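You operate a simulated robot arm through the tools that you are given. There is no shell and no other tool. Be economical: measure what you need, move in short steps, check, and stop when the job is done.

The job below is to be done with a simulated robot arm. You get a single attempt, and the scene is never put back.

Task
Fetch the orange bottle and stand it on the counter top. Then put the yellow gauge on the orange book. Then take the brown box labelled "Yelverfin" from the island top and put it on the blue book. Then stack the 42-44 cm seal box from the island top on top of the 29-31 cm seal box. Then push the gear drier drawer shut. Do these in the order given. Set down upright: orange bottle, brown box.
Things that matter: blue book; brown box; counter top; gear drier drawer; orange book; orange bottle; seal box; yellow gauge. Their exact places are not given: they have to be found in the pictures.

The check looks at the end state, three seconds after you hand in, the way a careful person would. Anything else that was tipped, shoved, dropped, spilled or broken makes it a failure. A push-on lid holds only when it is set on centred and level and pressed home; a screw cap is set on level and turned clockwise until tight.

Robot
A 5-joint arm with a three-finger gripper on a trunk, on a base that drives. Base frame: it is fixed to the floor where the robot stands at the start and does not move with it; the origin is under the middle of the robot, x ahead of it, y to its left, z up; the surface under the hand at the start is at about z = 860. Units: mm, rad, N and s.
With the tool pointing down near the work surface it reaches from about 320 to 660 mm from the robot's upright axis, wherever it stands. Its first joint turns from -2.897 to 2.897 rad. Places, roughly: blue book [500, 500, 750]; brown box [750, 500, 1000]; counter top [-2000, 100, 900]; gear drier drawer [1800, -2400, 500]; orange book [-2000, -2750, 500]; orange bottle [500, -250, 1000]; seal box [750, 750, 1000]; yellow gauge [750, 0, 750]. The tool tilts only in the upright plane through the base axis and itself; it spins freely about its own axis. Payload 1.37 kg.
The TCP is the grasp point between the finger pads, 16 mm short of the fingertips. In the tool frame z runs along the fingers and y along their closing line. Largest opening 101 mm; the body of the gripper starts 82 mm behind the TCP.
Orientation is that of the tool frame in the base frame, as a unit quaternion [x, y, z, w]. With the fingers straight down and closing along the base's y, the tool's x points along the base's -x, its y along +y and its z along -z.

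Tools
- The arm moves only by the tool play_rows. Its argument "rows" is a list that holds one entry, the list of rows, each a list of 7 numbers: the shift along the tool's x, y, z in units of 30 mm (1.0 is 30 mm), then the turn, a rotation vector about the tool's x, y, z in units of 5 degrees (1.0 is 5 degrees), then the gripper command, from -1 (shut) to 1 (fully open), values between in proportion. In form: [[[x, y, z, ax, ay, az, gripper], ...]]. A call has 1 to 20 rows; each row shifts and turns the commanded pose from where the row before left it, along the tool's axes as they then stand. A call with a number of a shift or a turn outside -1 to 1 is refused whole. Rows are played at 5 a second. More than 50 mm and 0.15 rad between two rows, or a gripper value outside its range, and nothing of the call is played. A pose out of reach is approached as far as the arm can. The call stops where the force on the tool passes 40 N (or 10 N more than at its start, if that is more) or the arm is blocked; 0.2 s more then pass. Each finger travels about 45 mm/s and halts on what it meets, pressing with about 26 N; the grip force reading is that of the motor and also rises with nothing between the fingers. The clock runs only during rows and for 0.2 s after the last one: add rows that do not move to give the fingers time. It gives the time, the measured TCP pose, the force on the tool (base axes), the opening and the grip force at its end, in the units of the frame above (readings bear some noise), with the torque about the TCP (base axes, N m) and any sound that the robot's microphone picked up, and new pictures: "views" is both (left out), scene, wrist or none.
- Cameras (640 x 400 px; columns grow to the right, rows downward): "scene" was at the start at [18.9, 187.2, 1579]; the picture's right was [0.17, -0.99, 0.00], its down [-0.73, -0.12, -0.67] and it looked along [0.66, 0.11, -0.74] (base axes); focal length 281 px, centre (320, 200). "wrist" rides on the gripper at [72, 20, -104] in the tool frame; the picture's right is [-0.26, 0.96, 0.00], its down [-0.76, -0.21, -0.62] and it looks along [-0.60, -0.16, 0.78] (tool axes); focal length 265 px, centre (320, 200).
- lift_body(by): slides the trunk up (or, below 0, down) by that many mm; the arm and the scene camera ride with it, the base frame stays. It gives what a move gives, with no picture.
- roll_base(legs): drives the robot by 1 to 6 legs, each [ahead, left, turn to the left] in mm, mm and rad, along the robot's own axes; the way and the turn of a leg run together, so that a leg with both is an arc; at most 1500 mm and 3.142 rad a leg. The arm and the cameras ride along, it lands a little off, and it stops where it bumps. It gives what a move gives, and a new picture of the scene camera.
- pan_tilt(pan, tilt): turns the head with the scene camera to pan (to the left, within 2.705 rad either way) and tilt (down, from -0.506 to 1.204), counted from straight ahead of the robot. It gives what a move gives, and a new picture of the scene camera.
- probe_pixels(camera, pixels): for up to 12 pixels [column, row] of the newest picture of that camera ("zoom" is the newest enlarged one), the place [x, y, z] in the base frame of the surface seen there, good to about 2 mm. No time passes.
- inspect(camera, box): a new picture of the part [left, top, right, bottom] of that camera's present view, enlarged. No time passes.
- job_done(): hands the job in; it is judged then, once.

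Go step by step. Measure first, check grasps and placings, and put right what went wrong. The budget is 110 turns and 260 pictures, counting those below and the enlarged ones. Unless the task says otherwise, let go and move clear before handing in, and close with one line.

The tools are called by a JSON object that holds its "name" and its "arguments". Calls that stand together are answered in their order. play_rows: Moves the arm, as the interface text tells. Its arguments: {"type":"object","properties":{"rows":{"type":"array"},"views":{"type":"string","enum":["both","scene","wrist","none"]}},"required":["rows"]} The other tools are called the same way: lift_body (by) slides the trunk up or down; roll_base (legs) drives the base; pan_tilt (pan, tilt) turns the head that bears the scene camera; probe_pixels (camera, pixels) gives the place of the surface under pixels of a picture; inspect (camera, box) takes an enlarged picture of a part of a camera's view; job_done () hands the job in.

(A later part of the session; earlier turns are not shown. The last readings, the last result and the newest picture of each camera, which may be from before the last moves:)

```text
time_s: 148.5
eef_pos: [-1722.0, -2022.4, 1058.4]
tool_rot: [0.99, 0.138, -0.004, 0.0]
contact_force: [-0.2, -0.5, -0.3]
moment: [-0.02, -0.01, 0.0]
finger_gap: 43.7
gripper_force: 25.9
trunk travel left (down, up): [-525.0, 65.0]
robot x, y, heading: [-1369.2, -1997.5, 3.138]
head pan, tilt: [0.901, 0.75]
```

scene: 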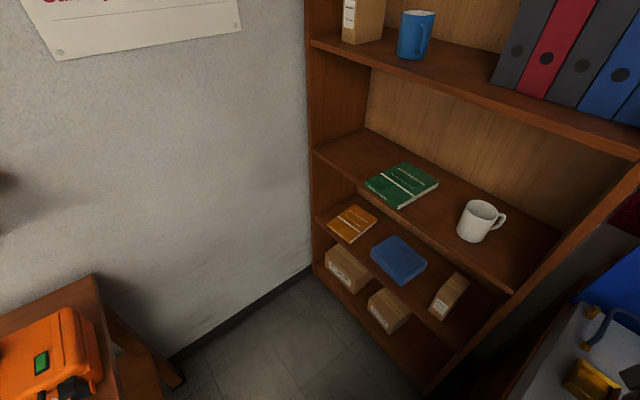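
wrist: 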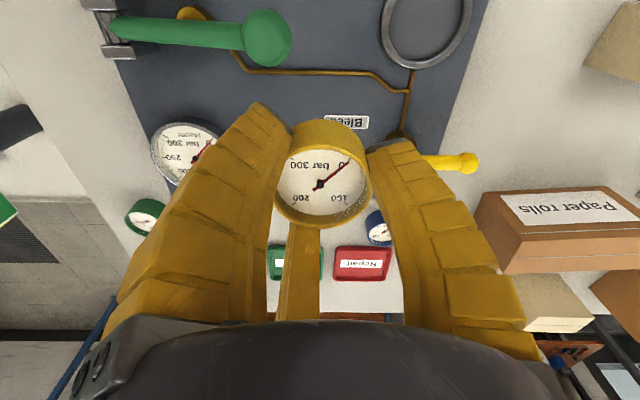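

The area ahead is clear. I'll turn left 0.45 rad so the arm points diagonally, then translate to about (-1500,-2600).

{"name": "roll_base", "arguments": {"legs": [[0, 0, 0.45], [379, 485, 0]]}}

{"name": "pan_tilt", "arguments": {"pan": 0.4, "tilt": 0.85}}

```text
time_s: 153.2
eef_pos: [-1813.8, -2773.4, 1058.5]
tool_rot: [0.937, 0.35, -0.004, 0.001]
contact_force: [0.0, 0.0, -0.8]
moment: [0.0, 0.0, 0.01]
finger_gap: 43.7
gripper_force: 26.0
trunk travel left (down, up): [-525.0, 65.0]
robot x, y, heading: [-1502.3, -2602.7, -2.705]
head pan, tilt: [0.901, 0.75]
```

scene: 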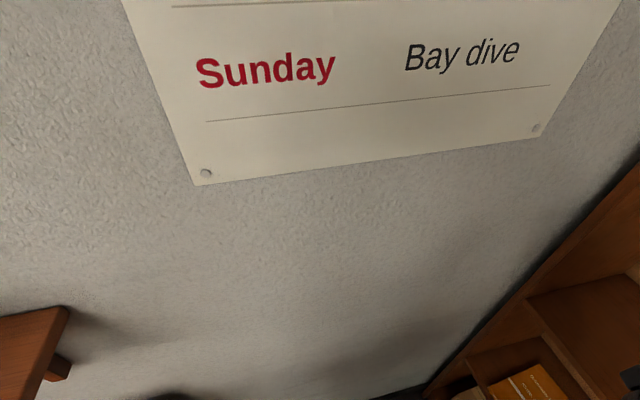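

```text
time_s: 154.2
eef_pos: [-1814.1, -2773.4, 1057.8]
tool_rot: [0.937, 0.35, -0.004, 0.001]
contact_force: [-0.1, 0.0, -0.4]
moment: [-0.02, 0.04, -0.02]
finger_gap: 43.9
gripper_force: 26.1
trunk travel left (down, up): [-525.0, 65.0]
robot x, y, heading: [-1506.2, -2601.2, -2.703]
head pan, tilt: [0.4, 0.85]
```

scene: 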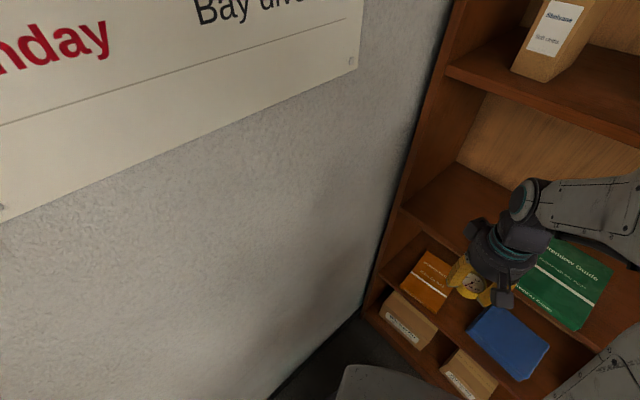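

The TCP hangs in front of the bookcase at (-1814,-2773). I'll lower the trunk 380 mm so the arm comes in under the upper shelf, and look.

{"name": "lift_body", "arguments": {"by": -380}}

{"name": "pan_tilt", "arguments": {"pan": 0.35, "tilt": 0.6}}

```text
time_s: 157.8
eef_pos: [-1814.3, -2773.0, 678.8]
tool_rot: [0.937, 0.35, -0.004, 0.001]
contact_force: [0.1, -0.8, -1.3]
moment: [-0.03, 0.07, -0.01]
finger_gap: 43.9
gripper_force: 25.8
trunk travel left (down, up): [-145.0, 445.0]
robot x, y, heading: [-1504.5, -2602.7, -2.705]
head pan, tilt: [0.4, 0.85]
```

```text
time_s: 158.6
eef_pos: [-1812.7, -2773.9, 679.3]
tool_rot: [0.937, 0.35, -0.005, 0.001]
contact_force: [0.5, -0.3, -1.6]
moment: [0.02, -0.02, -0.01]
finger_gap: 43.9
gripper_force: 26.3
trunk travel left (down, up): [-145.0, 445.0]
robot x, y, heading: [-1508.4, -2601.4, -2.707]
head pan, tilt: [0.351, 0.6]
```

scene: 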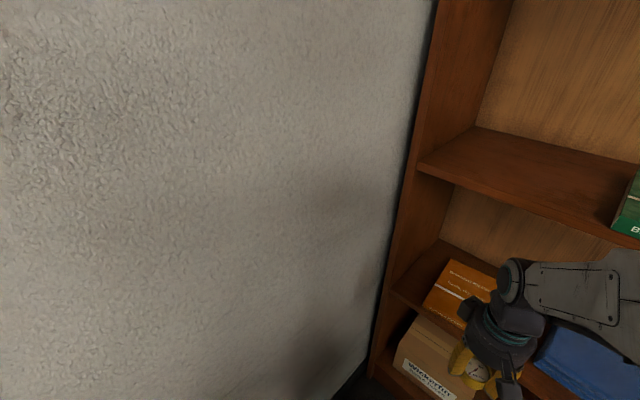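

I'll pan right a bit to centre the shelf and measure the book's corners and the upper shelf's edge from here.

{"name": "pan_tilt", "arguments": {"pan": 0.0, "tilt": 0.55}}

{"name": "inspect", "arguments": {"camera": "scene", "box": [180, 90, 420, 330]}}

```text
time_s: 159.4
eef_pos: [-1814.4, -2773.0, 677.9]
tool_rot: [0.937, 0.35, -0.005, 0.0]
contact_force: [-0.6, -0.2, -1.5]
moment: [0.01, -0.01, 0.02]
finger_gap: 43.7
gripper_force: 26.1
trunk travel left (down, up): [-145.0, 445.0]
robot x, y, heading: [-1507.2, -2602.3, -2.711]
head pan, tilt: [0.0, 0.55]
```

scene: 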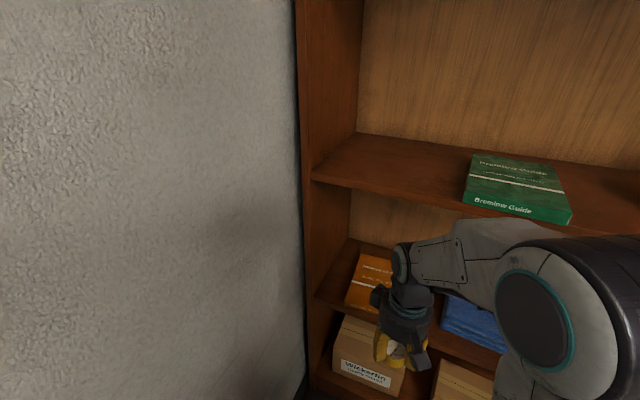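

```text
1.67 times, centred on (300, 210) of scene
```

zoom: 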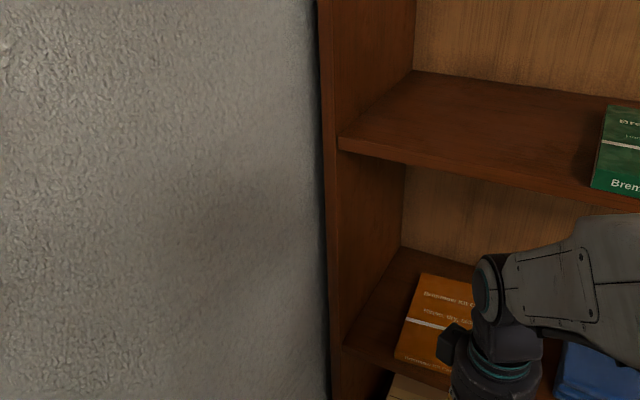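

{"name": "probe_pixels", "arguments": {"camera": "scene", "pixels": [[365, 257], [348, 303], [360, 280], [385, 262], [316, 172], [317, 180], [400, 205], [400, 213], [320, 292], [319, 300], [378, 280], [402, 255]]}}

```text
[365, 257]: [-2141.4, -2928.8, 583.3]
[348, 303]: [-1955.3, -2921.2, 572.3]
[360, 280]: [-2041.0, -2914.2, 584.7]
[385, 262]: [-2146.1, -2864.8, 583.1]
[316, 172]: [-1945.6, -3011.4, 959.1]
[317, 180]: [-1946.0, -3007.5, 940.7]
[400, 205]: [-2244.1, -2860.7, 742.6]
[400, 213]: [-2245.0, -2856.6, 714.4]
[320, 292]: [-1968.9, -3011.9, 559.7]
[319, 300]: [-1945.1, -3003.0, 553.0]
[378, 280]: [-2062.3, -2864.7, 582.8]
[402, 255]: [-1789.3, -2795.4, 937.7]
```

The upper shelf's underside is at about z 937 and the book spans x -1955..-2150, y -2930..-2795. I'll tilt 22.5° while creeping outward in front of the bookcase.

{"name": "play_rows", "arguments": {"rows": [[[-0.487, -0.117, 0, 0.231, -0.973, 0, -1], [-0.485, -0.116, 0.044, 0.231, -0.973, 0, -1], [-0.48, -0.115, 0.087, 0.231, -0.973, 0, -1], [-0.47, -0.113, 0.13, 0.231, -0.973, 0, -1], [-0.458, -0.11, 0.171, 0.115, -0.486, 0, -1], [0, 0, 0, 0, 0, 0, -1]]]}}

```text
time_s: 160.8
eef_pos: [-1880.9, -2807.3, 679.2]
tool_rot: [0.918, 0.344, -0.197, 0.03]
contact_force: [0.1, 0.5, -0.9]
moment: [-0.01, 0.01, 0.02]
finger_gap: 43.6
gripper_force: 25.5
trunk travel left (down, up): [-145.0, 445.0]
robot x, y, heading: [-1507.0, -2604.6, -2.707]
head pan, tilt: [0.0, 0.55]
```

scene: 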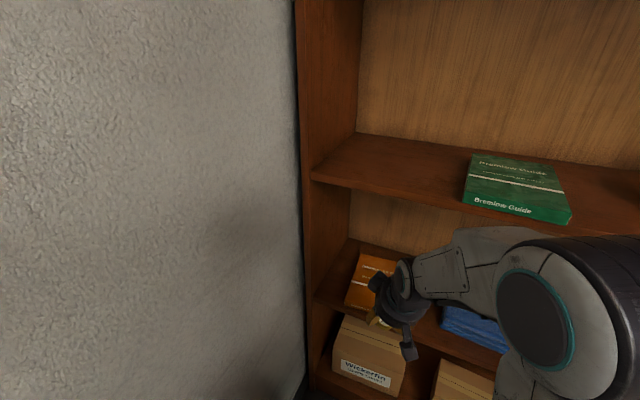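
wrist: 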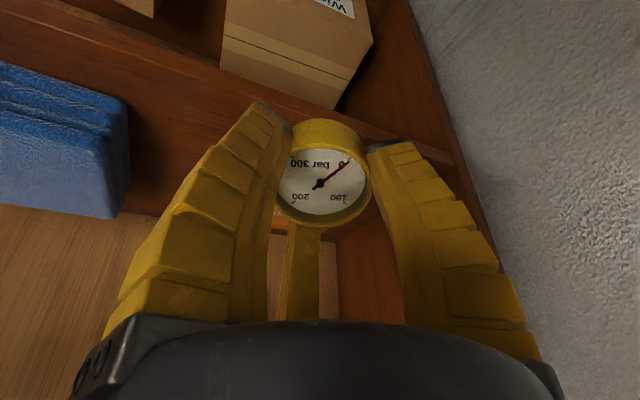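

Tilt is 22.8° at (-1881,-2807,679). I'll lower 49 mm in front, then slide in horizontally over the book.

{"name": "play_rows", "arguments": {"rows": [[[0.31, 0.065, 0.755, 0, 0, 0, -1], [0.31, 0.065, 0.755, 0, 0, 0, -1], [-0.78, -0.35, 0.355, 0.045, 0.009, 0.108, -1], [-0.78, -0.35, 0.355, 0.045, 0.009, 0.108, -1], [-0.78, -0.35, 0.355, 0.045, 0.009, 0.108, -1], [-0.78, -0.35, 0.355, 0.045, 0.009, 0.108, -1], [-0.78, -0.35, 0.355, 0.045, 0.009, 0.108, -1], [0, 0, 0, 0, 0, 0, -1]]]}}

```text
time_s: 162.7
eef_pos: [-2013.6, -2847.4, 628.9]
tool_rot: [0.926, 0.319, -0.199, 0.024]
contact_force: [0.3, -0.6, -1.4]
moment: [0.02, 0.01, -0.02]
finger_gap: 43.7
gripper_force: 25.9
trunk travel left (down, up): [-145.0, 445.0]
robot x, y, heading: [-1505.5, -2602.3, -2.7]
head pan, tilt: [0.0, 0.55]
```

scene: 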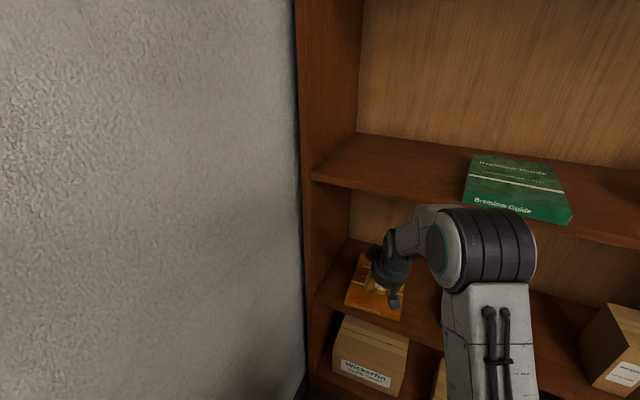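
wrist: 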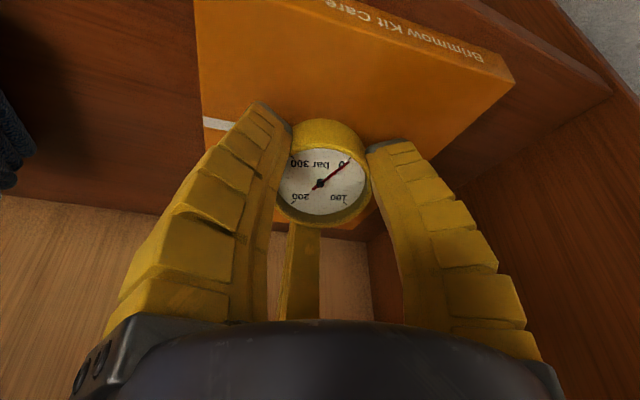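

The gauge is over the orange book. I'll move 19 mm further in and lower until it just touches.

{"name": "play_rows", "arguments": {"rows": [[[-0.195, -0.083, 0.306, 0, 0, 0, -1], [-0.195, -0.083, 0.306, 0, 0, 0, -1], [0, 0, 0, 0, 0, 0, -1]]], "views": "none"}}

{"name": "play_rows", "arguments": {"rows": [[[0.03, 0.006, 0.07, 0, 0, 0, -1], [0.03, 0.006, 0.07, 0, 0, 0, -1], [0, 0, 0, 0, 0, 0, -1]]], "views": "wrist"}}

```text
time_s: 163.4
eef_pos: [-2033.3, -2852.4, 617.7]
tool_rot: [0.926, 0.32, -0.199, 0.022]
contact_force: [-0.4, 0.0, -0.8]
moment: [0.01, 0.01, 0.0]
finger_gap: 43.8
gripper_force: 26.2
trunk travel left (down, up): [-145.0, 445.0]
robot x, y, heading: [-1504.1, -2605.1, -2.706]
head pan, tilt: [0.0, 0.55]
```

```text
time_s: 164.2
eef_pos: [-2032.8, -2852.5, 614.1]
tool_rot: [0.926, 0.32, -0.2, 0.022]
contact_force: [0.5, -0.9, 6.3]
moment: [0.05, -0.12, 0.04]
finger_gap: 44.3
gripper_force: 25.7
trunk travel left (down, up): [-145.0, 445.0]
robot x, y, heading: [-1504.5, -2598.4, -2.708]
head pan, tilt: [0.0, 0.55]
```

wrist: 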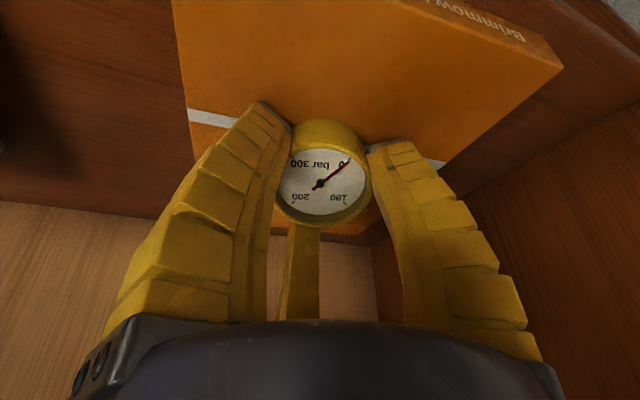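

The gauge touches the book (6 N). I'll release by opening gradually, and look.

{"name": "play_rows", "arguments": {"rows": [[[0, 0, 0, 0, 0, 0, -0.1], [0, 0, 0, 0, 0, 0, 0], [0, 0, 0, 0, 0, 0, 0.1], [0, 0, 0, 0, 0, 0, 0.3], [0, 0, 0, 0, 0, 0, 0.3], [0, 0, 0, 0, 0, 0, 0.3]]]}}

```text
time_s: 165.7
eef_pos: [-2033.2, -2852.4, 614.2]
tool_rot: [0.926, 0.32, -0.199, 0.023]
contact_force: [-0.1, 0.7, 0.5]
moment: [0.01, 0.01, -0.02]
finger_gap: 68.9
gripper_force: 2.3
trunk travel left (down, up): [-145.0, 445.0]
robot x, y, heading: [-1505.3, -2603.9, -2.706]
head pan, tilt: [0.0, 0.55]
```

scene: 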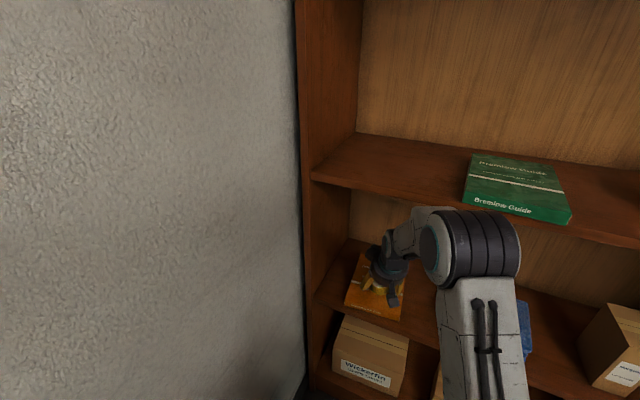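
wrist: 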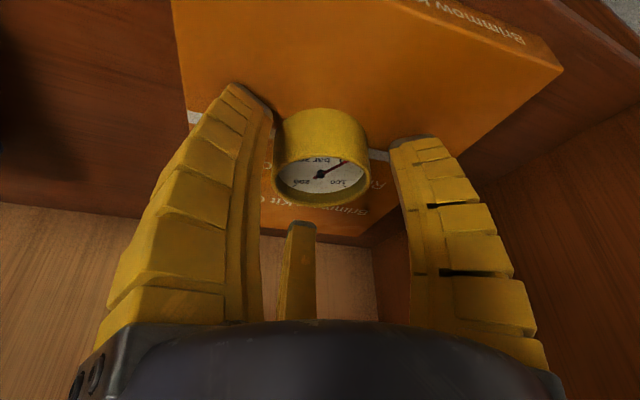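

The gauge lies flat on the orange book. I'll retreat along the tool axis 35 mm, then straight back out of the bookcase.

{"name": "play_rows", "arguments": {"rows": [[[0, 0, -0.6, 0, 0, 0, 0.3], [0, 0, -0.6, 0, 0, 0, 0.3], [0.88, 0.2, -0.39, 0, 0, 0, 0.3], [0.88, 0.2, -0.39, 0, 0, 0, 0.3], [0.88, 0.2, -0.39, 0, 0, 0, 0.3], [0.88, 0.2, -0.39, 0, 0, 0, 0.3], [0.88, 0.2, -0.39, 0, 0, 0, 0.3], [0, 0, 0, 0, 0, 0, 0.3]]]}}

{"name": "inspect", "arguments": {"camera": "scene", "box": [300, 200, 460, 340]}}

```text
time_s: 167.4
eef_pos: [-1884.9, -2783.9, 646.5]
tool_rot: [0.926, 0.321, -0.2, 0.023]
contact_force: [-0.2, -0.8, -1.8]
moment: [0.0, 0.01, -0.02]
finger_gap: 68.7
gripper_force: 2.7
trunk travel left (down, up): [-145.0, 445.0]
robot x, y, heading: [-1505.1, -2599.4, -2.705]
head pan, tilt: [0.0, 0.55]
```

scene: 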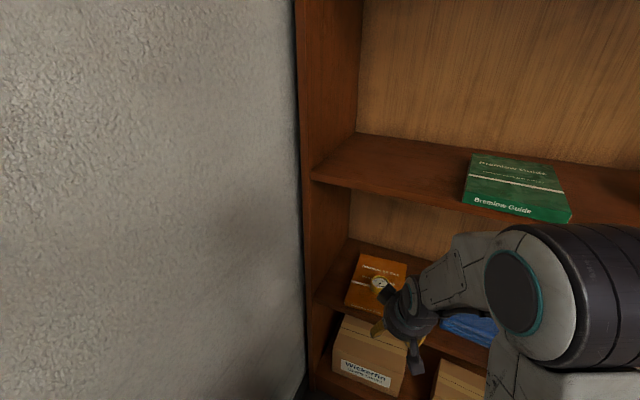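
wrist: 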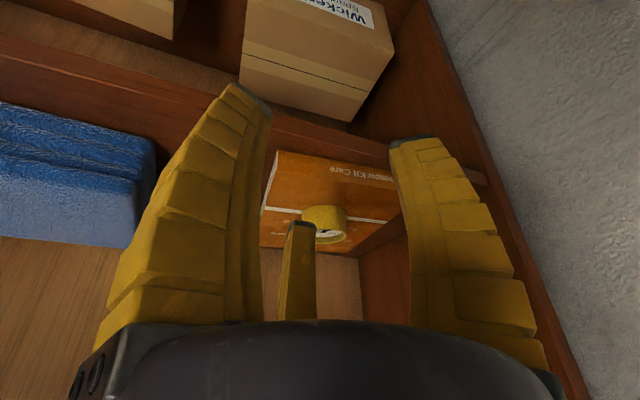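

```text
2.86 times, centred on (380, 270) of scene
```

zoom: 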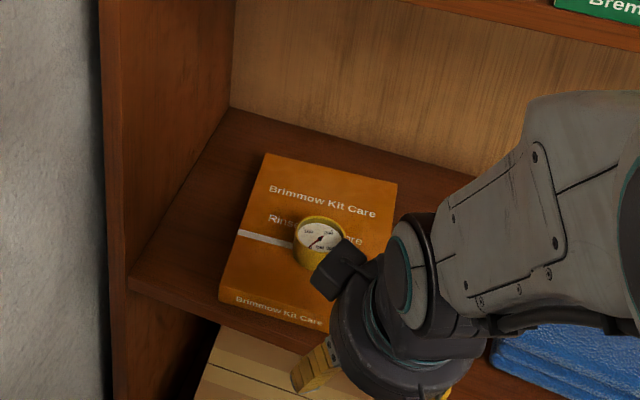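

Gauge done: it's flat on the orange book. I'll pull clear, un-tilt and raise the trunk.

{"name": "play_rows", "arguments": {"rows": [[[0.88, 0.2, -0.39, 0, 0, 0, 0.3], [0.88, 0.2, -0.39, 0, 0, 0, 0.3], [0, 0, 0, -0.2, 0.88, 0, 0.3], [0, 0, 0, -0.2, 0.88, 0, 0.3], [0, 0, 0, -0.2, 0.88, 0, 0.3], [0, 0, 0, -0.2, 0.88, 0, 0.3], [0, 0, 0, -0.2, 0.88, 0, 0.3], [0, 0, 0, 0, 0, 0, 0.3]]], "views": "scene"}}

{"name": "lift_body", "arguments": {"by": 380}}

{"name": "roll_base", "arguments": {"legs": [[-376, -487, 0], [0, 0, 2.705], [435, 1000, 0], [435, 1000, 0]]}}

```text
time_s: 169.2
eef_pos: [-1839.6, -2759.4, 651.3]
tool_rot: [0.946, 0.325, -0.004, 0.0]
contact_force: [0.4, -0.9, 0.1]
moment: [-0.02, 0.02, 0.02]
finger_gap: 68.5
gripper_force: 2.3
out of reach, approached as far as the arm can: row 2
trunk travel left (down, up): [-145.0, 445.0]
robot x, y, heading: [-1505.2, -2602.3, -2.705]
head pan, tilt: [0.0, 0.55]
```

scene: 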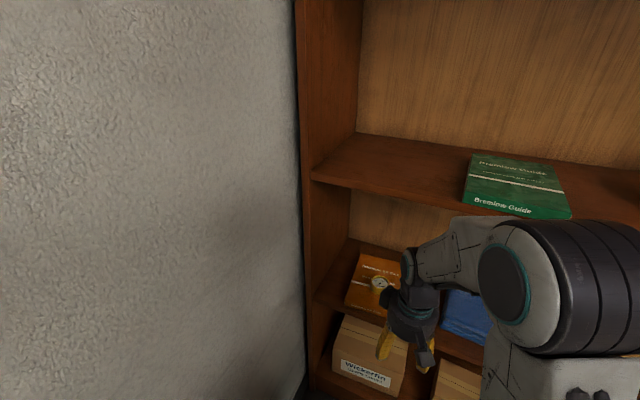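

```text
time_s: 172.9
eef_pos: [-1839.3, -2758.8, 1031.2]
tool_rot: [0.945, 0.326, -0.004, 0.001]
contact_force: [-0.2, 0.5, -0.7]
moment: [0.0, -0.01, 0.03]
finger_gap: 68.5
gripper_force: 2.5
trunk travel left (down, up): [-525.0, 65.0]
robot x, y, heading: [-1508.0, -2600.8, -2.706]
head pan, tilt: [0.0, 0.55]
```

```text
time_s: 193.2
eef_pos: [-218.2, 55.7, 1030.8]
tool_rot: [-0.138, 0.99, 0.0, 0.004]
contact_force: [-0.2, 0.6, -0.1]
moment: [0.02, -0.02, 0.01]
finger_gap: 68.4
gripper_force: 2.4
trunk travel left (down, up): [-525.0, 65.0]
robot x, y, heading: [-591.5, 34.7, 0.049]
head pan, tilt: [0.0, 0.55]
```

scene: 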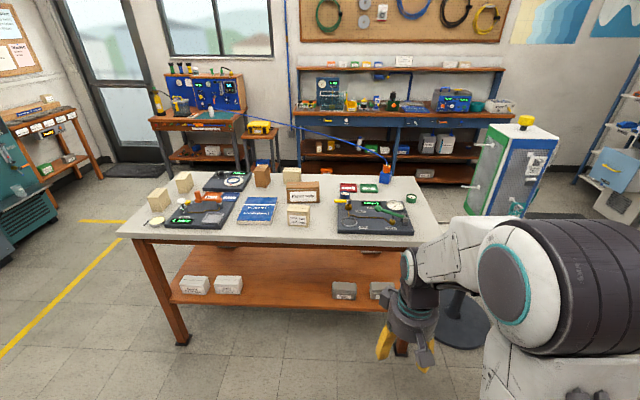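

I'm back before the island at (-591,35). I'll probe the floor and furniture to find a way round the left end and the aisle behind.

{"name": "probe_pixels", "arguments": {"camera": "scene", "pixels": [[150, 205], [170, 178], [205, 172], [285, 165], [320, 180], [320, 155], [255, 163], [90, 190], [80, 240], [30, 260], [118, 238], [440, 185]]}}

{"name": "pan_tilt", "arguments": {"pan": 0.7, "tilt": 0.5}}

```text
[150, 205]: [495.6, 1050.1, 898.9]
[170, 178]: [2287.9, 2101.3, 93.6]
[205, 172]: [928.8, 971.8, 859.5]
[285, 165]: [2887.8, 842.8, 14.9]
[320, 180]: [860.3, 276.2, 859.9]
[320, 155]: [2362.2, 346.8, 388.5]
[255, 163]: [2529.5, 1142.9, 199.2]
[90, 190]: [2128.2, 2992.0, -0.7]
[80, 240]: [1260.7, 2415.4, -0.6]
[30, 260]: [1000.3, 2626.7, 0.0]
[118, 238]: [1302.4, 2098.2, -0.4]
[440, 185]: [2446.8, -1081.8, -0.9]
```

```text
time_s: 194.2
eef_pos: [-218.8, 54.8, 1031.4]
tool_rot: [-0.138, 0.99, -0.001, 0.005]
contact_force: [-0.6, 0.9, 0.2]
moment: [0.0, 0.02, 0.0]
finger_gap: 68.6
gripper_force: 1.8
trunk travel left (down, up): [-525.0, 65.0]
robot x, y, heading: [-588.1, 37.5, 0.05]
head pan, tilt: [0.7, 0.499]
```

scene: 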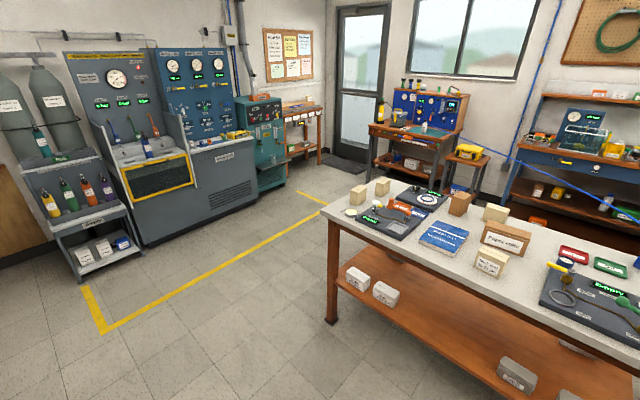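

The aisle behind is wide (x 930–2280), and a blue hose crosses it near y<500. I'll drive round the left end to about (1300,1000) and face the island from behind.

{"name": "roll_base", "arguments": {"legs": [[0, 1500, -0.05], [950, 150, 0], [950, 0, 0], [0, -700, 0], [0, 0, 3.14]]}}

{"name": "pan_tilt", "arguments": {"pan": 0.1, "tilt": 0.65}}

```text
time_s: 221.5
eef_pos: [910.8, 973.3, 1032.6]
tool_rot: [0.996, 0.084, -0.004, -0.001]
contact_force: [0.2, -0.2, -0.8]
moment: [-0.01, -0.03, 0.0]
finger_gap: 68.5
gripper_force: 2.2
trunk travel left (down, up): [-525.0, 65.0]
robot x, y, heading: [1280.8, 949.3, 3.081]
head pan, tilt: [0.7, 0.499]
```

scene: 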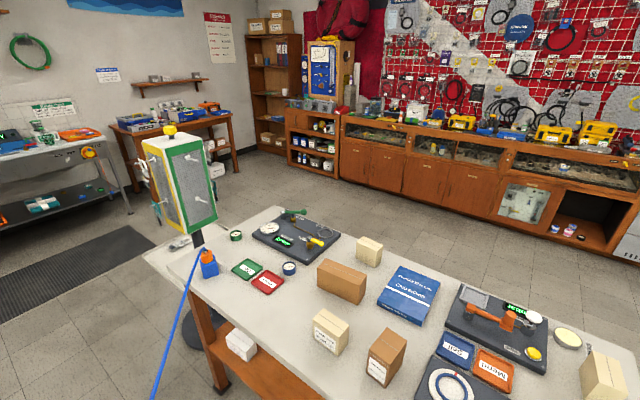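

```text
time_s: 222.5
eef_pos: [910.0, 973.9, 1031.2]
tool_rot: [0.997, 0.083, -0.005, -0.001]
contact_force: [0.5, 0.0, 0.8]
moment: [0.02, -0.01, 0.02]
finger_gap: 69.0
gripper_force: 2.3
trunk travel left (down, up): [-525.0, 65.0]
robot x, y, heading: [1276.8, 951.2, 3.081]
head pan, tilt: [0.099, 0.649]
```

scene: 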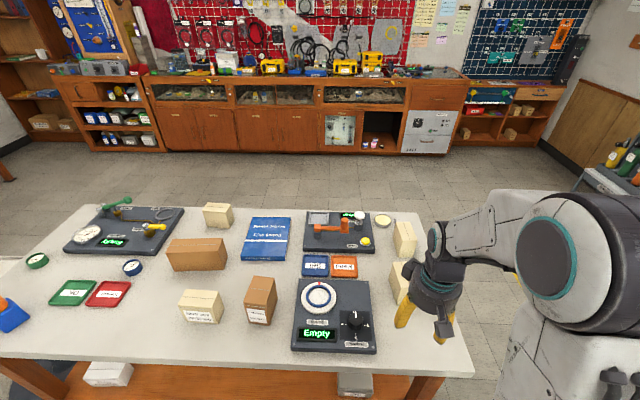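

From behind I can see labels on the seal box at (200,305) and the brown box at (260,298). I'll enlarge them.

{"name": "inspect", "arguments": {"camera": "scene", "box": [160, 260, 300, 340]}}

{"name": "inspect", "arguments": {"camera": "scene", "box": [360, 200, 500, 340]}}

{"name": "inspect", "arguments": {"camera": "wrist", "box": [0, 0, 640, 400]}}

{"name": "probe_pixels", "arguments": {"camera": "scene", "pixels": [[252, 284], [275, 290], [258, 276], [268, 303], [200, 296], [198, 312], [181, 296], [220, 296], [310, 300], [333, 300], [246, 316], [260, 325]]}}

```text
4.57 times, centred on (230, 300) of scene
```

zoom: 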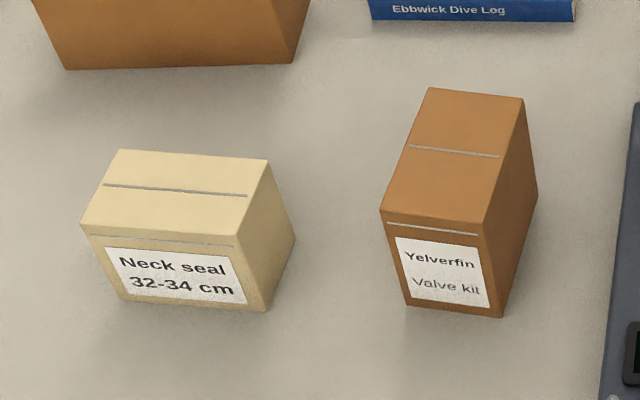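

```text
2.86 times, centred on (430, 270) of scene
```

zoom: 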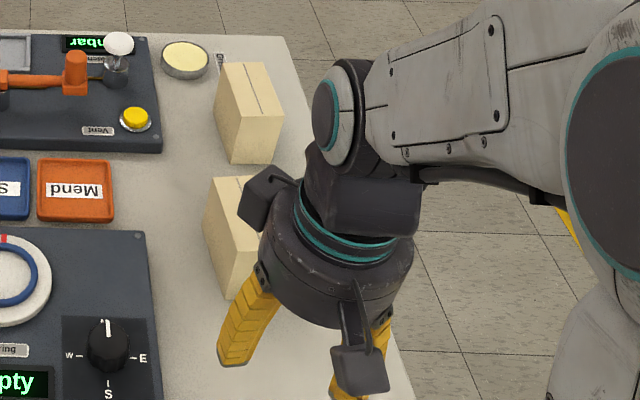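

```text
1.00 times, centred on (320, 200) of wrist (not enlarged: the box is as wide or as high as the picture)
```

zoom: 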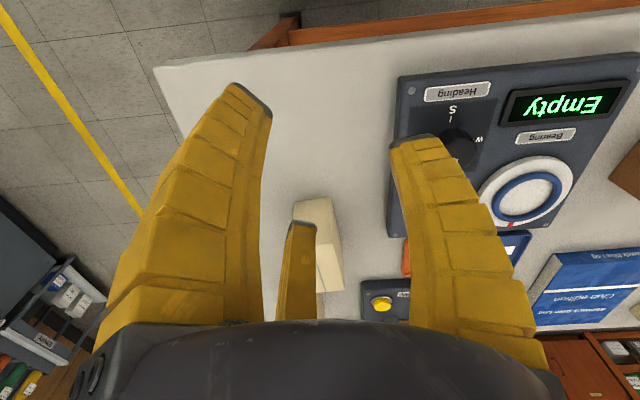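

```text
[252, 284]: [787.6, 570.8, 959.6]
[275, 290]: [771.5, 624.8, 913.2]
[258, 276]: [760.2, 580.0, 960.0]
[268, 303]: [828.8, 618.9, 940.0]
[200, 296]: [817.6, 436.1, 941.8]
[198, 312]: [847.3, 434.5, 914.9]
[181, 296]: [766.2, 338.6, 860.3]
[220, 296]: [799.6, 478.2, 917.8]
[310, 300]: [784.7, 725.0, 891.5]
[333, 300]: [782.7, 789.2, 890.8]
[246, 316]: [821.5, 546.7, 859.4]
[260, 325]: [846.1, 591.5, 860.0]
```

The brown box at (787,575) is labelled "Yelverfin", and the near seal box is 32–34, so the 42–44 one must be at (693,963) or (521,1006). I'll probe the brown box's top corners.

{"name": "inspect", "arguments": {"camera": "scene", "box": [225, 265, 295, 335]}}

{"name": "probe_pixels", "arguments": {"camera": "scene", "pixels": [[245, 302], [265, 304], [255, 277], [273, 279], [251, 322], [269, 324], [276, 298], [260, 288]]}}

```text
5.71 times, centred on (260, 300) of scene
```

zoom: 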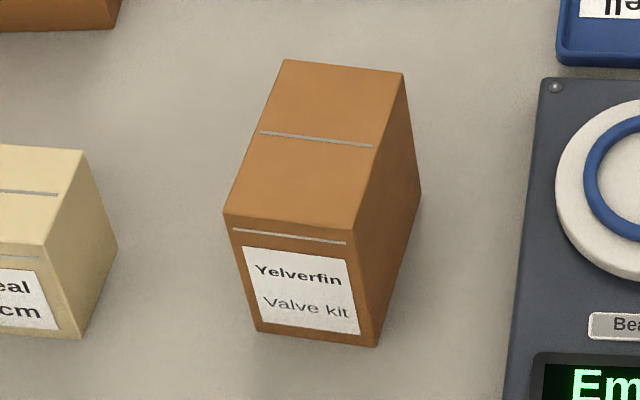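

```text
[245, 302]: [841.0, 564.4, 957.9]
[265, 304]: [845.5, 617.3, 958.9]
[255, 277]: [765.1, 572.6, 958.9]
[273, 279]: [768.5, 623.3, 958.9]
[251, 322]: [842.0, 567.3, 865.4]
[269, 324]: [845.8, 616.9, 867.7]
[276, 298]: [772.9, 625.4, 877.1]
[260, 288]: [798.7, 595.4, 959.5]
```

I'll grip the brown box (≈80×55×100, centre (805,594)) with one jaw on its long face and two on the opposite corners, so the TCP should be at about (806,608). Moving above it with the jaws fully open.

{"name": "play_rows", "arguments": {"rows": [[[-0.418, 0.881, -0.113, 0, 0, 0, 1], [-0.418, 0.881, -0.113, 0, 0, 0, 1], [-0.418, 0.881, -0.113, 0, 0, 0, 1], [-0.418, 0.881, -0.113, 0, 0, 0, 1], [-0.418, 0.881, -0.113, 0, 0, 0, 1], [-0.418, 0.881, -0.113, 0, 0, 0, 1], [-0.418, 0.881, -0.113, 0, 0, 0, 1], [-0.418, 0.881, -0.113, 0, 0, 0, 1], [-0.418, 0.881, -0.113, 0, 0, 0, 1], [-0.418, 0.881, -0.113, 0, 0, 0, 1], [-0.418, 0.881, -0.113, 0, 0, 0, 1], [-0.418, 0.881, -0.113, 0, 0, 0, 1], [-0.418, 0.881, -0.113, 0, 0, 0, 1], [0, 0, 0, 0, 0, 0.77, 1], [0, 0, 0, 0, 0, 0.77, 1], [0, 0, 0, 0, 0, 0.77, 1], [0, 0, 0, 0, 0, 0.77, 1], [0, 0, 0, 0, 0, 0, 1]]]}}

```text
time_s: 226.3
eef_pos: [807.1, 607.4, 1077.3]
tool_rot: [0.999, -0.051, -0.003, 0.002]
contact_force: [-0.2, 0.4, -0.1]
moment: [-0.01, 0.01, 0.01]
finger_gap: 100.5
gripper_force: 0.1
trunk travel left (down, up): [-525.0, 65.0]
robot x, y, heading: [1280.1, 951.7, 3.083]
head pan, tilt: [0.099, 0.649]
```

scene: 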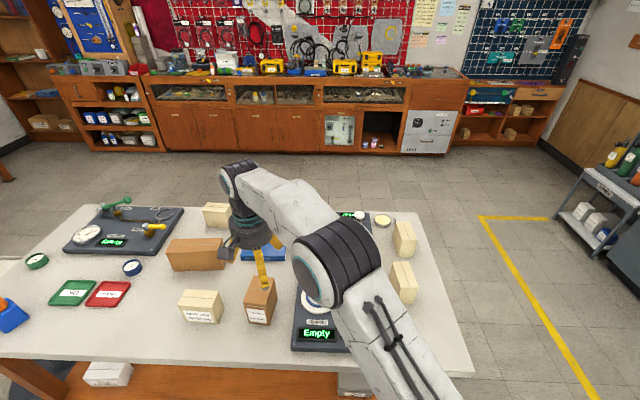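
wrist: 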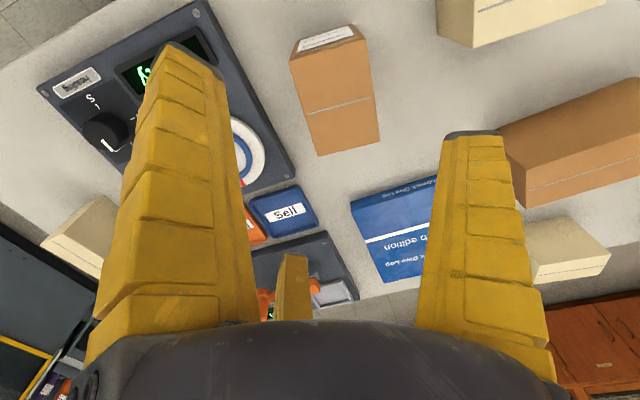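

Now I'll measure the box's top corners in the wrist view, and the jaw tips, to confirm the jaw geometry at full opening.

{"name": "inspect", "arguments": {"camera": "wrist", "box": [270, 10, 400, 170]}}

{"name": "probe_pixels", "arguments": {"camera": "wrist", "pixels": [[293, 58], [364, 40], [320, 153], [378, 138], [170, 50], [225, 75], [447, 140], [500, 137], [285, 258], [306, 260], [340, 100], [309, 150]]}}

```text
2.50 times, centred on (335, 90) of wrist
```

zoom: 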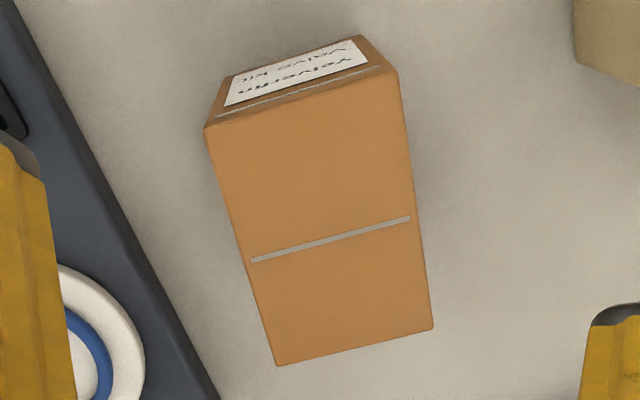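

```text
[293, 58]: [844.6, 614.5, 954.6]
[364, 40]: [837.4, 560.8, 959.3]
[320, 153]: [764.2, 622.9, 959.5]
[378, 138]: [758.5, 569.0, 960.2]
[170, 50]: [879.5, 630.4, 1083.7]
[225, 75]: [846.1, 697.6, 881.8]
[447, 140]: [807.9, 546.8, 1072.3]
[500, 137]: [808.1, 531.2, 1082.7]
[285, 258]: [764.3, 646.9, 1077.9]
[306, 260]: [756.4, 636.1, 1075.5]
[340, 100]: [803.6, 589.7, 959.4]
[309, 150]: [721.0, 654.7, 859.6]
```

The box centre is (801.5,592), about 80×54, and the jaws clear it well. Shifting 4 mm and descending to z≈905, then closing gently.

{"name": "play_rows", "arguments": {"rows": [[[-0.135, 0.067, 0.8, 0, 0, 0, 1], [0, 0, 0.9, 0, 0, 0, 1], [0, 0, 0.9, 0, 0, 0, 1], [0, 0, 0.9, 0, 0, 0, 1], [0, 0, 0.9, 0, 0, 0, 1], [0, 0, 0.9, 0, 0, 0, 1], [0, 0, 0.44, 0, 0, 0, 1], [0, 0, 0, 0, 0, 0, 1]]]}}

```text
time_s: 228.1
eef_pos: [800.4, 607.7, 909.6]
tool_rot: [0.999, -0.052, -0.005, 0.006]
contact_force: [-2.5, 3.6, 30.8]
moment: [-0.77, 0.0, -0.21]
finger_gap: 106.6
gripper_force: 2.4
trunk travel left (down, up): [-525.0, 65.0]
robot x, y, heading: [1281.3, 953.3, 3.078]
head pan, tilt: [0.099, 0.649]
```

scene: 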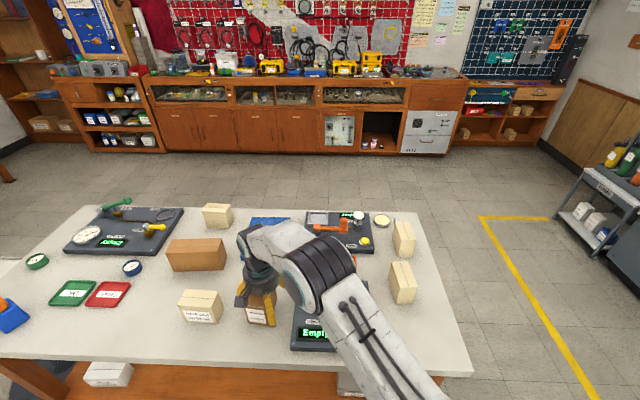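
wrist: 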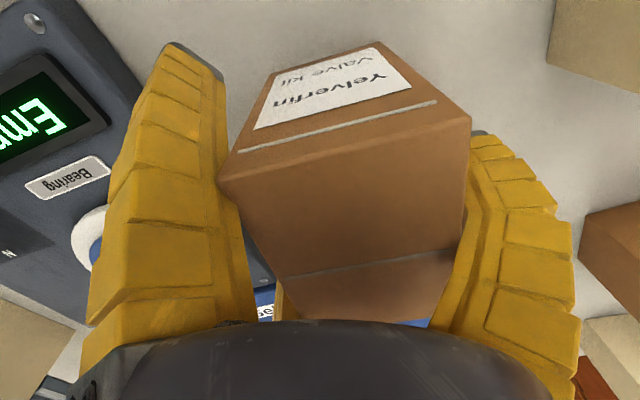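

There's a 31 N upward force centred on the box top, with the fingers spread to 106 mm, so the hand is pressing on the box. I'll back up 25 mm and check.

{"name": "play_rows", "arguments": {"rows": [[[0, 0, -0.4, 0, 0, 0, 1], [0, 0, -0.4, 0, 0, 0, 1], [0, 0, 0, 0, 0, 0, 1]]], "views": "wrist"}}

```text
time_s: 228.9
eef_pos: [803.1, 607.4, 927.7]
tool_rot: [0.999, -0.05, -0.002, 0.001]
contact_force: [1.1, 0.0, -0.1]
moment: [-0.03, 0.01, 0.04]
finger_gap: 101.0
gripper_force: 0.2
trunk travel left (down, up): [-525.0, 65.0]
robot x, y, heading: [1281.2, 953.2, 3.077]
head pan, tilt: [0.099, 0.649]
```

wrist: 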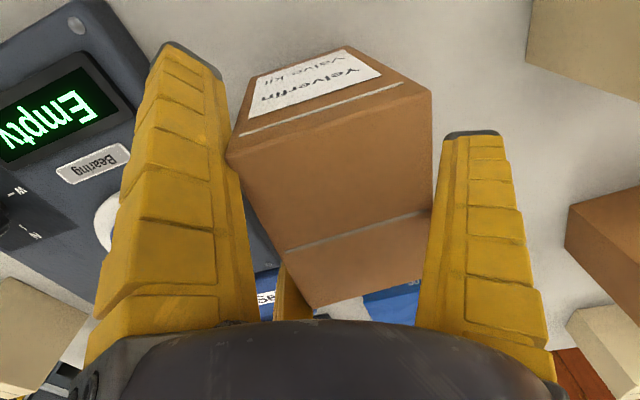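

Contact is gone at z=927.7. I'll close here; the jaw tips reach z≈912, about mid-height of the box.

{"name": "play_rows", "arguments": {"rows": [[[0, 0, 0, 0, 0, 0, 0.8], [0, 0, 0, 0, 0, 0, 0.6], [0, 0, 0, 0, 0, 0, 0.4], [0, 0, 0, 0, 0, 0, 0.2], [0, 0, 0, 0, 0, 0, -0.2], [0, 0, 0, 0, 0, 0, -0.6], [0, 0, 0, 0, 0, 0, -1], [0, 0, 0, 0, 0, 0, -1], [0, 0, 0, 0, 0, 0, -1]]]}}

```text
time_s: 230.9
eef_pos: [801.6, 606.3, 928.3]
tool_rot: [0.999, -0.051, -0.003, 0.003]
contact_force: [-0.6, 1.2, -1.1]
moment: [0.03, -0.03, 0.0]
finger_gap: 88.6
gripper_force: 25.8
trunk travel left (down, up): [-525.0, 65.0]
robot x, y, heading: [1278.6, 954.2, 3.081]
head pan, tilt: [0.099, 0.649]
```

scene: 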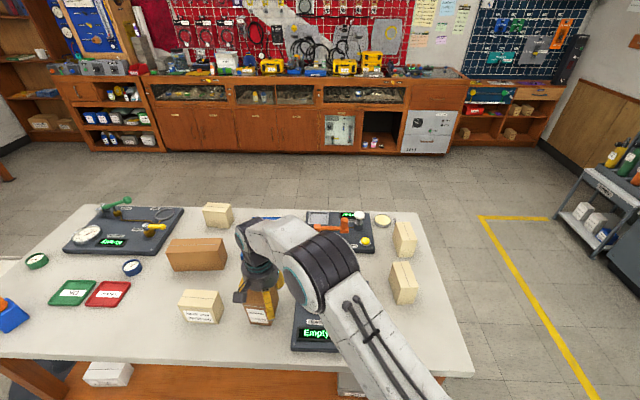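
wrist: 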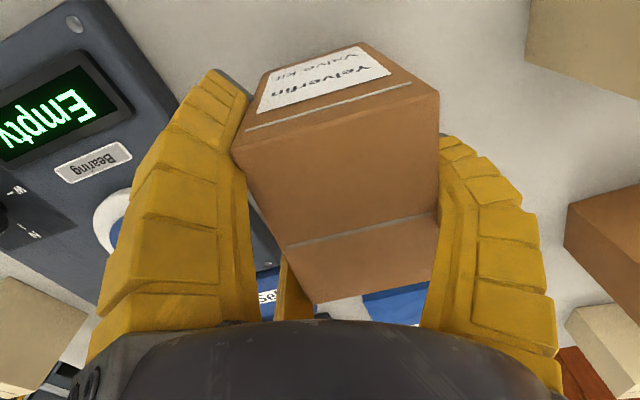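

The box is gripped at gap 88.6. A test lift of 30 mm to check it holds level.

{"name": "play_rows", "arguments": {"rows": [[[0, 0, -0.3, 0, 0, 0, -1], [0, 0, -0.35, 0, 0, 0, -1], [0, 0, -0.35, 0, 0, 0, -1], [0, 0, 0, 0, 0, 0, -1]]]}}

{"name": "inspect", "arguments": {"camera": "scene", "box": [200, 220, 320, 340]}}

```text
time_s: 231.9
eef_pos: [800.9, 607.2, 959.6]
tool_rot: [0.999, -0.051, -0.003, 0.002]
contact_force: [-0.5, 0.9, -1.6]
moment: [0.0, 0.01, -0.01]
finger_gap: 88.5
gripper_force: 25.9
trunk travel left (down, up): [-525.0, 65.0]
robot x, y, heading: [1280.9, 951.9, 3.083]
head pan, tilt: [0.099, 0.649]
```

scene: 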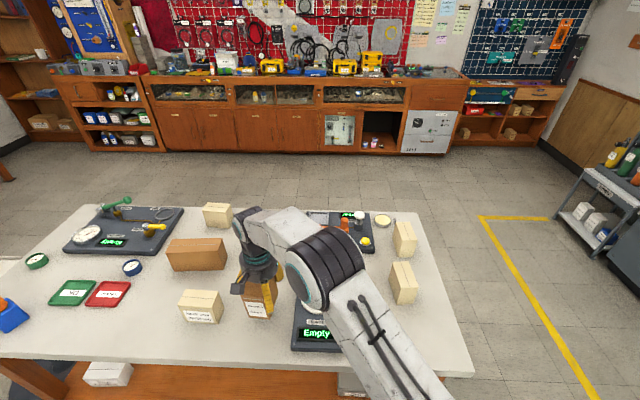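
wrist: 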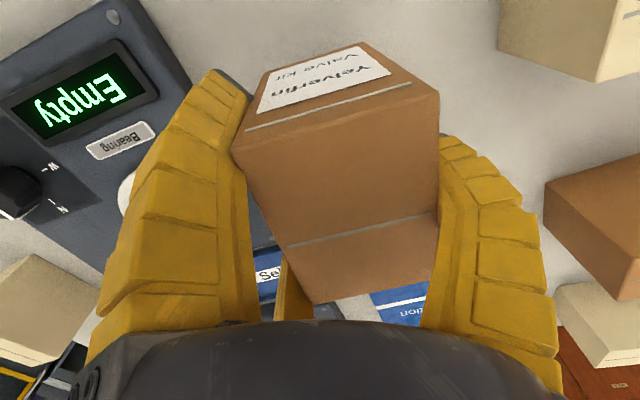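

```text
3.33 times, centred on (260, 280) of scene
```

zoom: 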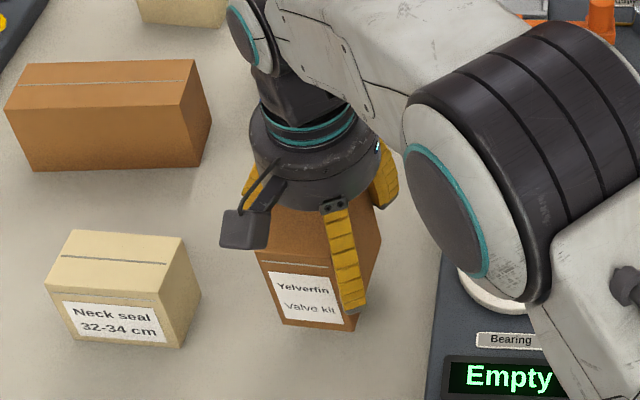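

The box hangs level. I'll raise it and retract toward the robot, then drive back around the left end, looking at the seal boxes' left faces on the way.

{"name": "play_rows", "arguments": {"rows": [[[0, 0, -0.9, 0, 0, 0, -1], [0, 0, -0.9, 0, 0, 0, -1], [0, 0, -0.9, 0, 0, 0, -1], [0, 0, -0.9, 0, 0, 0, -1], [0, 0, -0.9, 0, 0, 0, -1], [0.67, -0.6, 0, 0, 0, 0, -1], [0.67, -0.6, 0, 0, 0, 0, -1], [0.67, -0.6, 0, 0, 0, 0, -1], [0.67, -0.6, 0, 0, 0, 0, -1], [0.67, -0.6, 0, 0, 0, 0, -1], [0.67, -0.6, 0, 0, 0, 0, -1], [0, 0, 0, 0, 0, 0, -1]]], "views": "none"}}

{"name": "roll_base", "arguments": {"legs": [[0, -750, 0.06], [750, 0, 0]]}}

{"name": "pan_tilt", "arguments": {"pan": 1.4, "tilt": 0.7}}

```text
time_s: 234.5
eef_pos: [935.2, 700.1, 1092.2]
tool_rot: [0.999, -0.051, -0.002, 0.002]
contact_force: [1.4, -0.4, -2.3]
moment: [0.01, -0.02, 0.0]
finger_gap: 88.2
gripper_force: 26.0
trunk travel left (down, up): [-525.0, 65.0]
robot x, y, heading: [1280.5, 952.1, 3.082]
head pan, tilt: [0.099, 0.649]
```

```text
time_s: 242.1
eef_pos: [234.2, 1428.1, 1092.0]
tool_rot: [0.999, -0.032, -0.002, 0.003]
contact_force: [0.8, -0.1, -3.3]
moment: [0.05, 0.0, 0.0]
finger_gap: 87.9
gripper_force: 25.9
trunk travel left (down, up): [-525.0, 65.0]
robot x, y, heading: [567.0, 1692.0, 3.121]
head pan, tilt: [0.099, 0.649]
```

scene: 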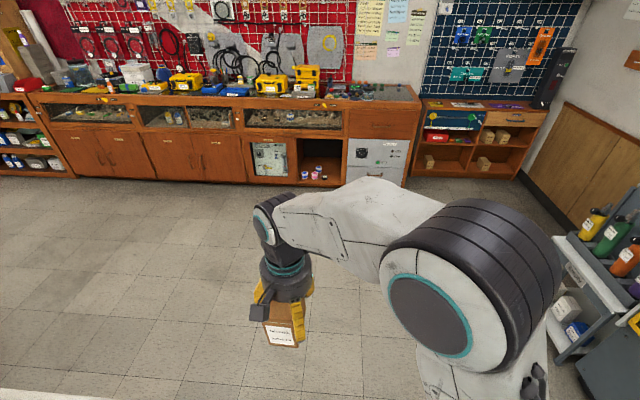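

```text
time_s: 243.6
eef_pos: [233.9, 1429.2, 1092.7]
tool_rot: [0.999, -0.032, -0.001, 0.003]
contact_force: [0.2, -0.3, -2.1]
moment: [-0.01, -0.02, -0.03]
finger_gap: 88.0
gripper_force: 26.4
trunk travel left (down, up): [-525.0, 65.0]
robot x, y, heading: [567.8, 1692.6, 3.121]
head pan, tilt: [1.4, 0.7]
```

scene: 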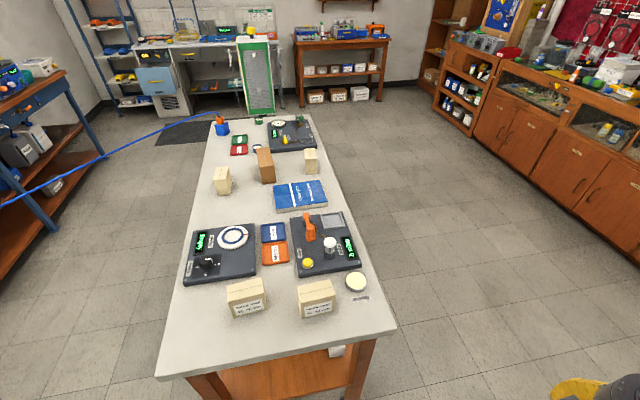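

Both left-end seal boxes show labels now at (245,298) and (316,303). I'll read them, and look at the drier in the back corner too.

{"name": "inspect", "arguments": {"camera": "scene", "box": [215, 265, 345, 330]}}

{"name": "inspect", "arguments": {"camera": "scene", "box": [90, 20, 290, 150]}}

{"name": "probe_pixels", "arguments": {"camera": "scene", "pixels": [[300, 195], [278, 187], [322, 182], [277, 211], [327, 205], [155, 75], [152, 90], [310, 163]]}}

```text
4.92 times, centred on (280, 298) of scene
```

zoom: 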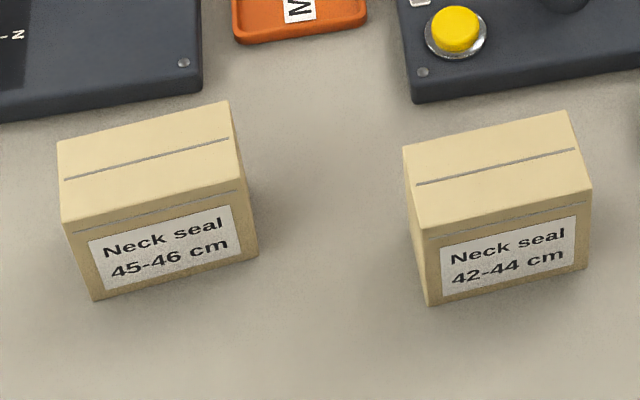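

```text
3.08 times, centred on (190, 85) of scene
```

zoom: 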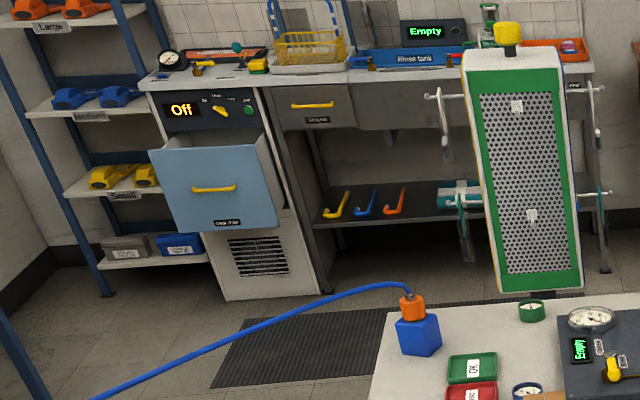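

```text
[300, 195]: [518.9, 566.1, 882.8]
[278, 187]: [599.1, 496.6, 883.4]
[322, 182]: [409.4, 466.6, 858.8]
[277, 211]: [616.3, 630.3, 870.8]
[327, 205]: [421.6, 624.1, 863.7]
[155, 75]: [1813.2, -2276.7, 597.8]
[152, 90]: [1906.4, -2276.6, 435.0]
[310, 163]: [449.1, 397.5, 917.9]
```

The 42–44 box is the front-left one at about (521,1006), and the drier's open drawer faces +y at y≈-2277. I'll drive round to the front with the brown box.

{"name": "roll_base", "arguments": {"legs": [[880, 0, 0.02], [0, 1290, 0], [0, 0, -3.14], [270, 0, 0]]}}

{"name": "pan_tilt", "arguments": {"pan": 0.5, "tilt": 0.8}}

```text
time_s: 263.2
eef_pos: [279.3, 666.7, 1092.2]
tool_rot: [0.036, 0.999, 0.003, 0.002]
contact_force: [-0.5, 0.6, -1.8]
moment: [-0.02, 0.02, 0.0]
finger_gap: 87.7
gripper_force: 26.0
trunk travel left (down, up): [-525.0, 65.0]
robot x, y, heading: [-59.4, 406.0, -0.033]
head pan, tilt: [1.4, 0.7]
```

scene: 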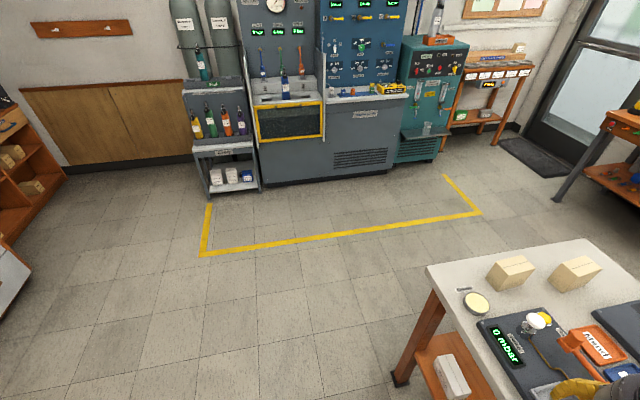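

```text
time_s: 264.4
eef_pos: [279.9, 667.9, 1091.0]
tool_rot: [0.036, 0.999, 0.003, 0.002]
contact_force: [-0.8, 0.4, -1.3]
moment: [-0.01, 0.0, -0.03]
finger_gap: 87.8
gripper_force: 26.2
trunk travel left (down, up): [-525.0, 65.0]
robot x, y, heading: [-61.0, 406.9, -0.026]
head pan, tilt: [0.499, 0.799]
```

scene: 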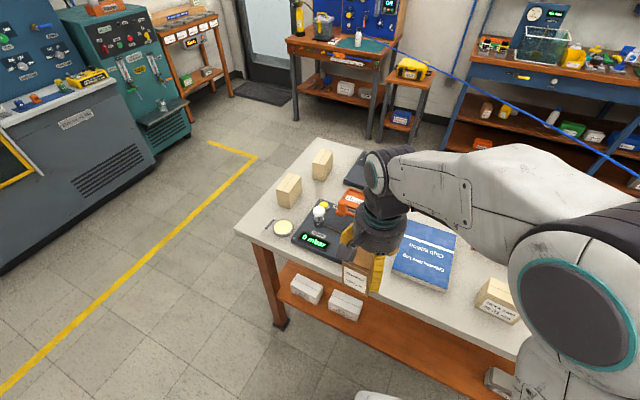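

The book is in view at (425,250). I'll measure its corners.

{"name": "probe_pixels", "arguments": {"camera": "scene", "pixels": [[410, 223], [454, 236], [398, 268], [444, 287], [425, 255], [396, 280], [442, 291], [355, 275], [360, 285]]}}

{"name": "inspect", "arguments": {"camera": "scene", "box": [330, 190, 520, 330]}}

```text
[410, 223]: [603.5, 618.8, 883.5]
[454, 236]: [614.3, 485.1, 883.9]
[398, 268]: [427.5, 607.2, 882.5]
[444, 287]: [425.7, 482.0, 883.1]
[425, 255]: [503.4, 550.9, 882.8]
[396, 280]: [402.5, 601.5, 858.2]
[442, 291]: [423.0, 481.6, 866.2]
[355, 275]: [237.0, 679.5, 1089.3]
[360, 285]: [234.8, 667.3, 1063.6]
```

```text
2.86 times, centred on (425, 260) of scene
```

zoom: 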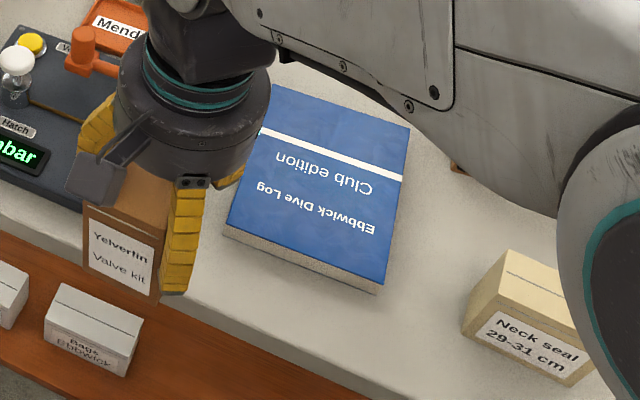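

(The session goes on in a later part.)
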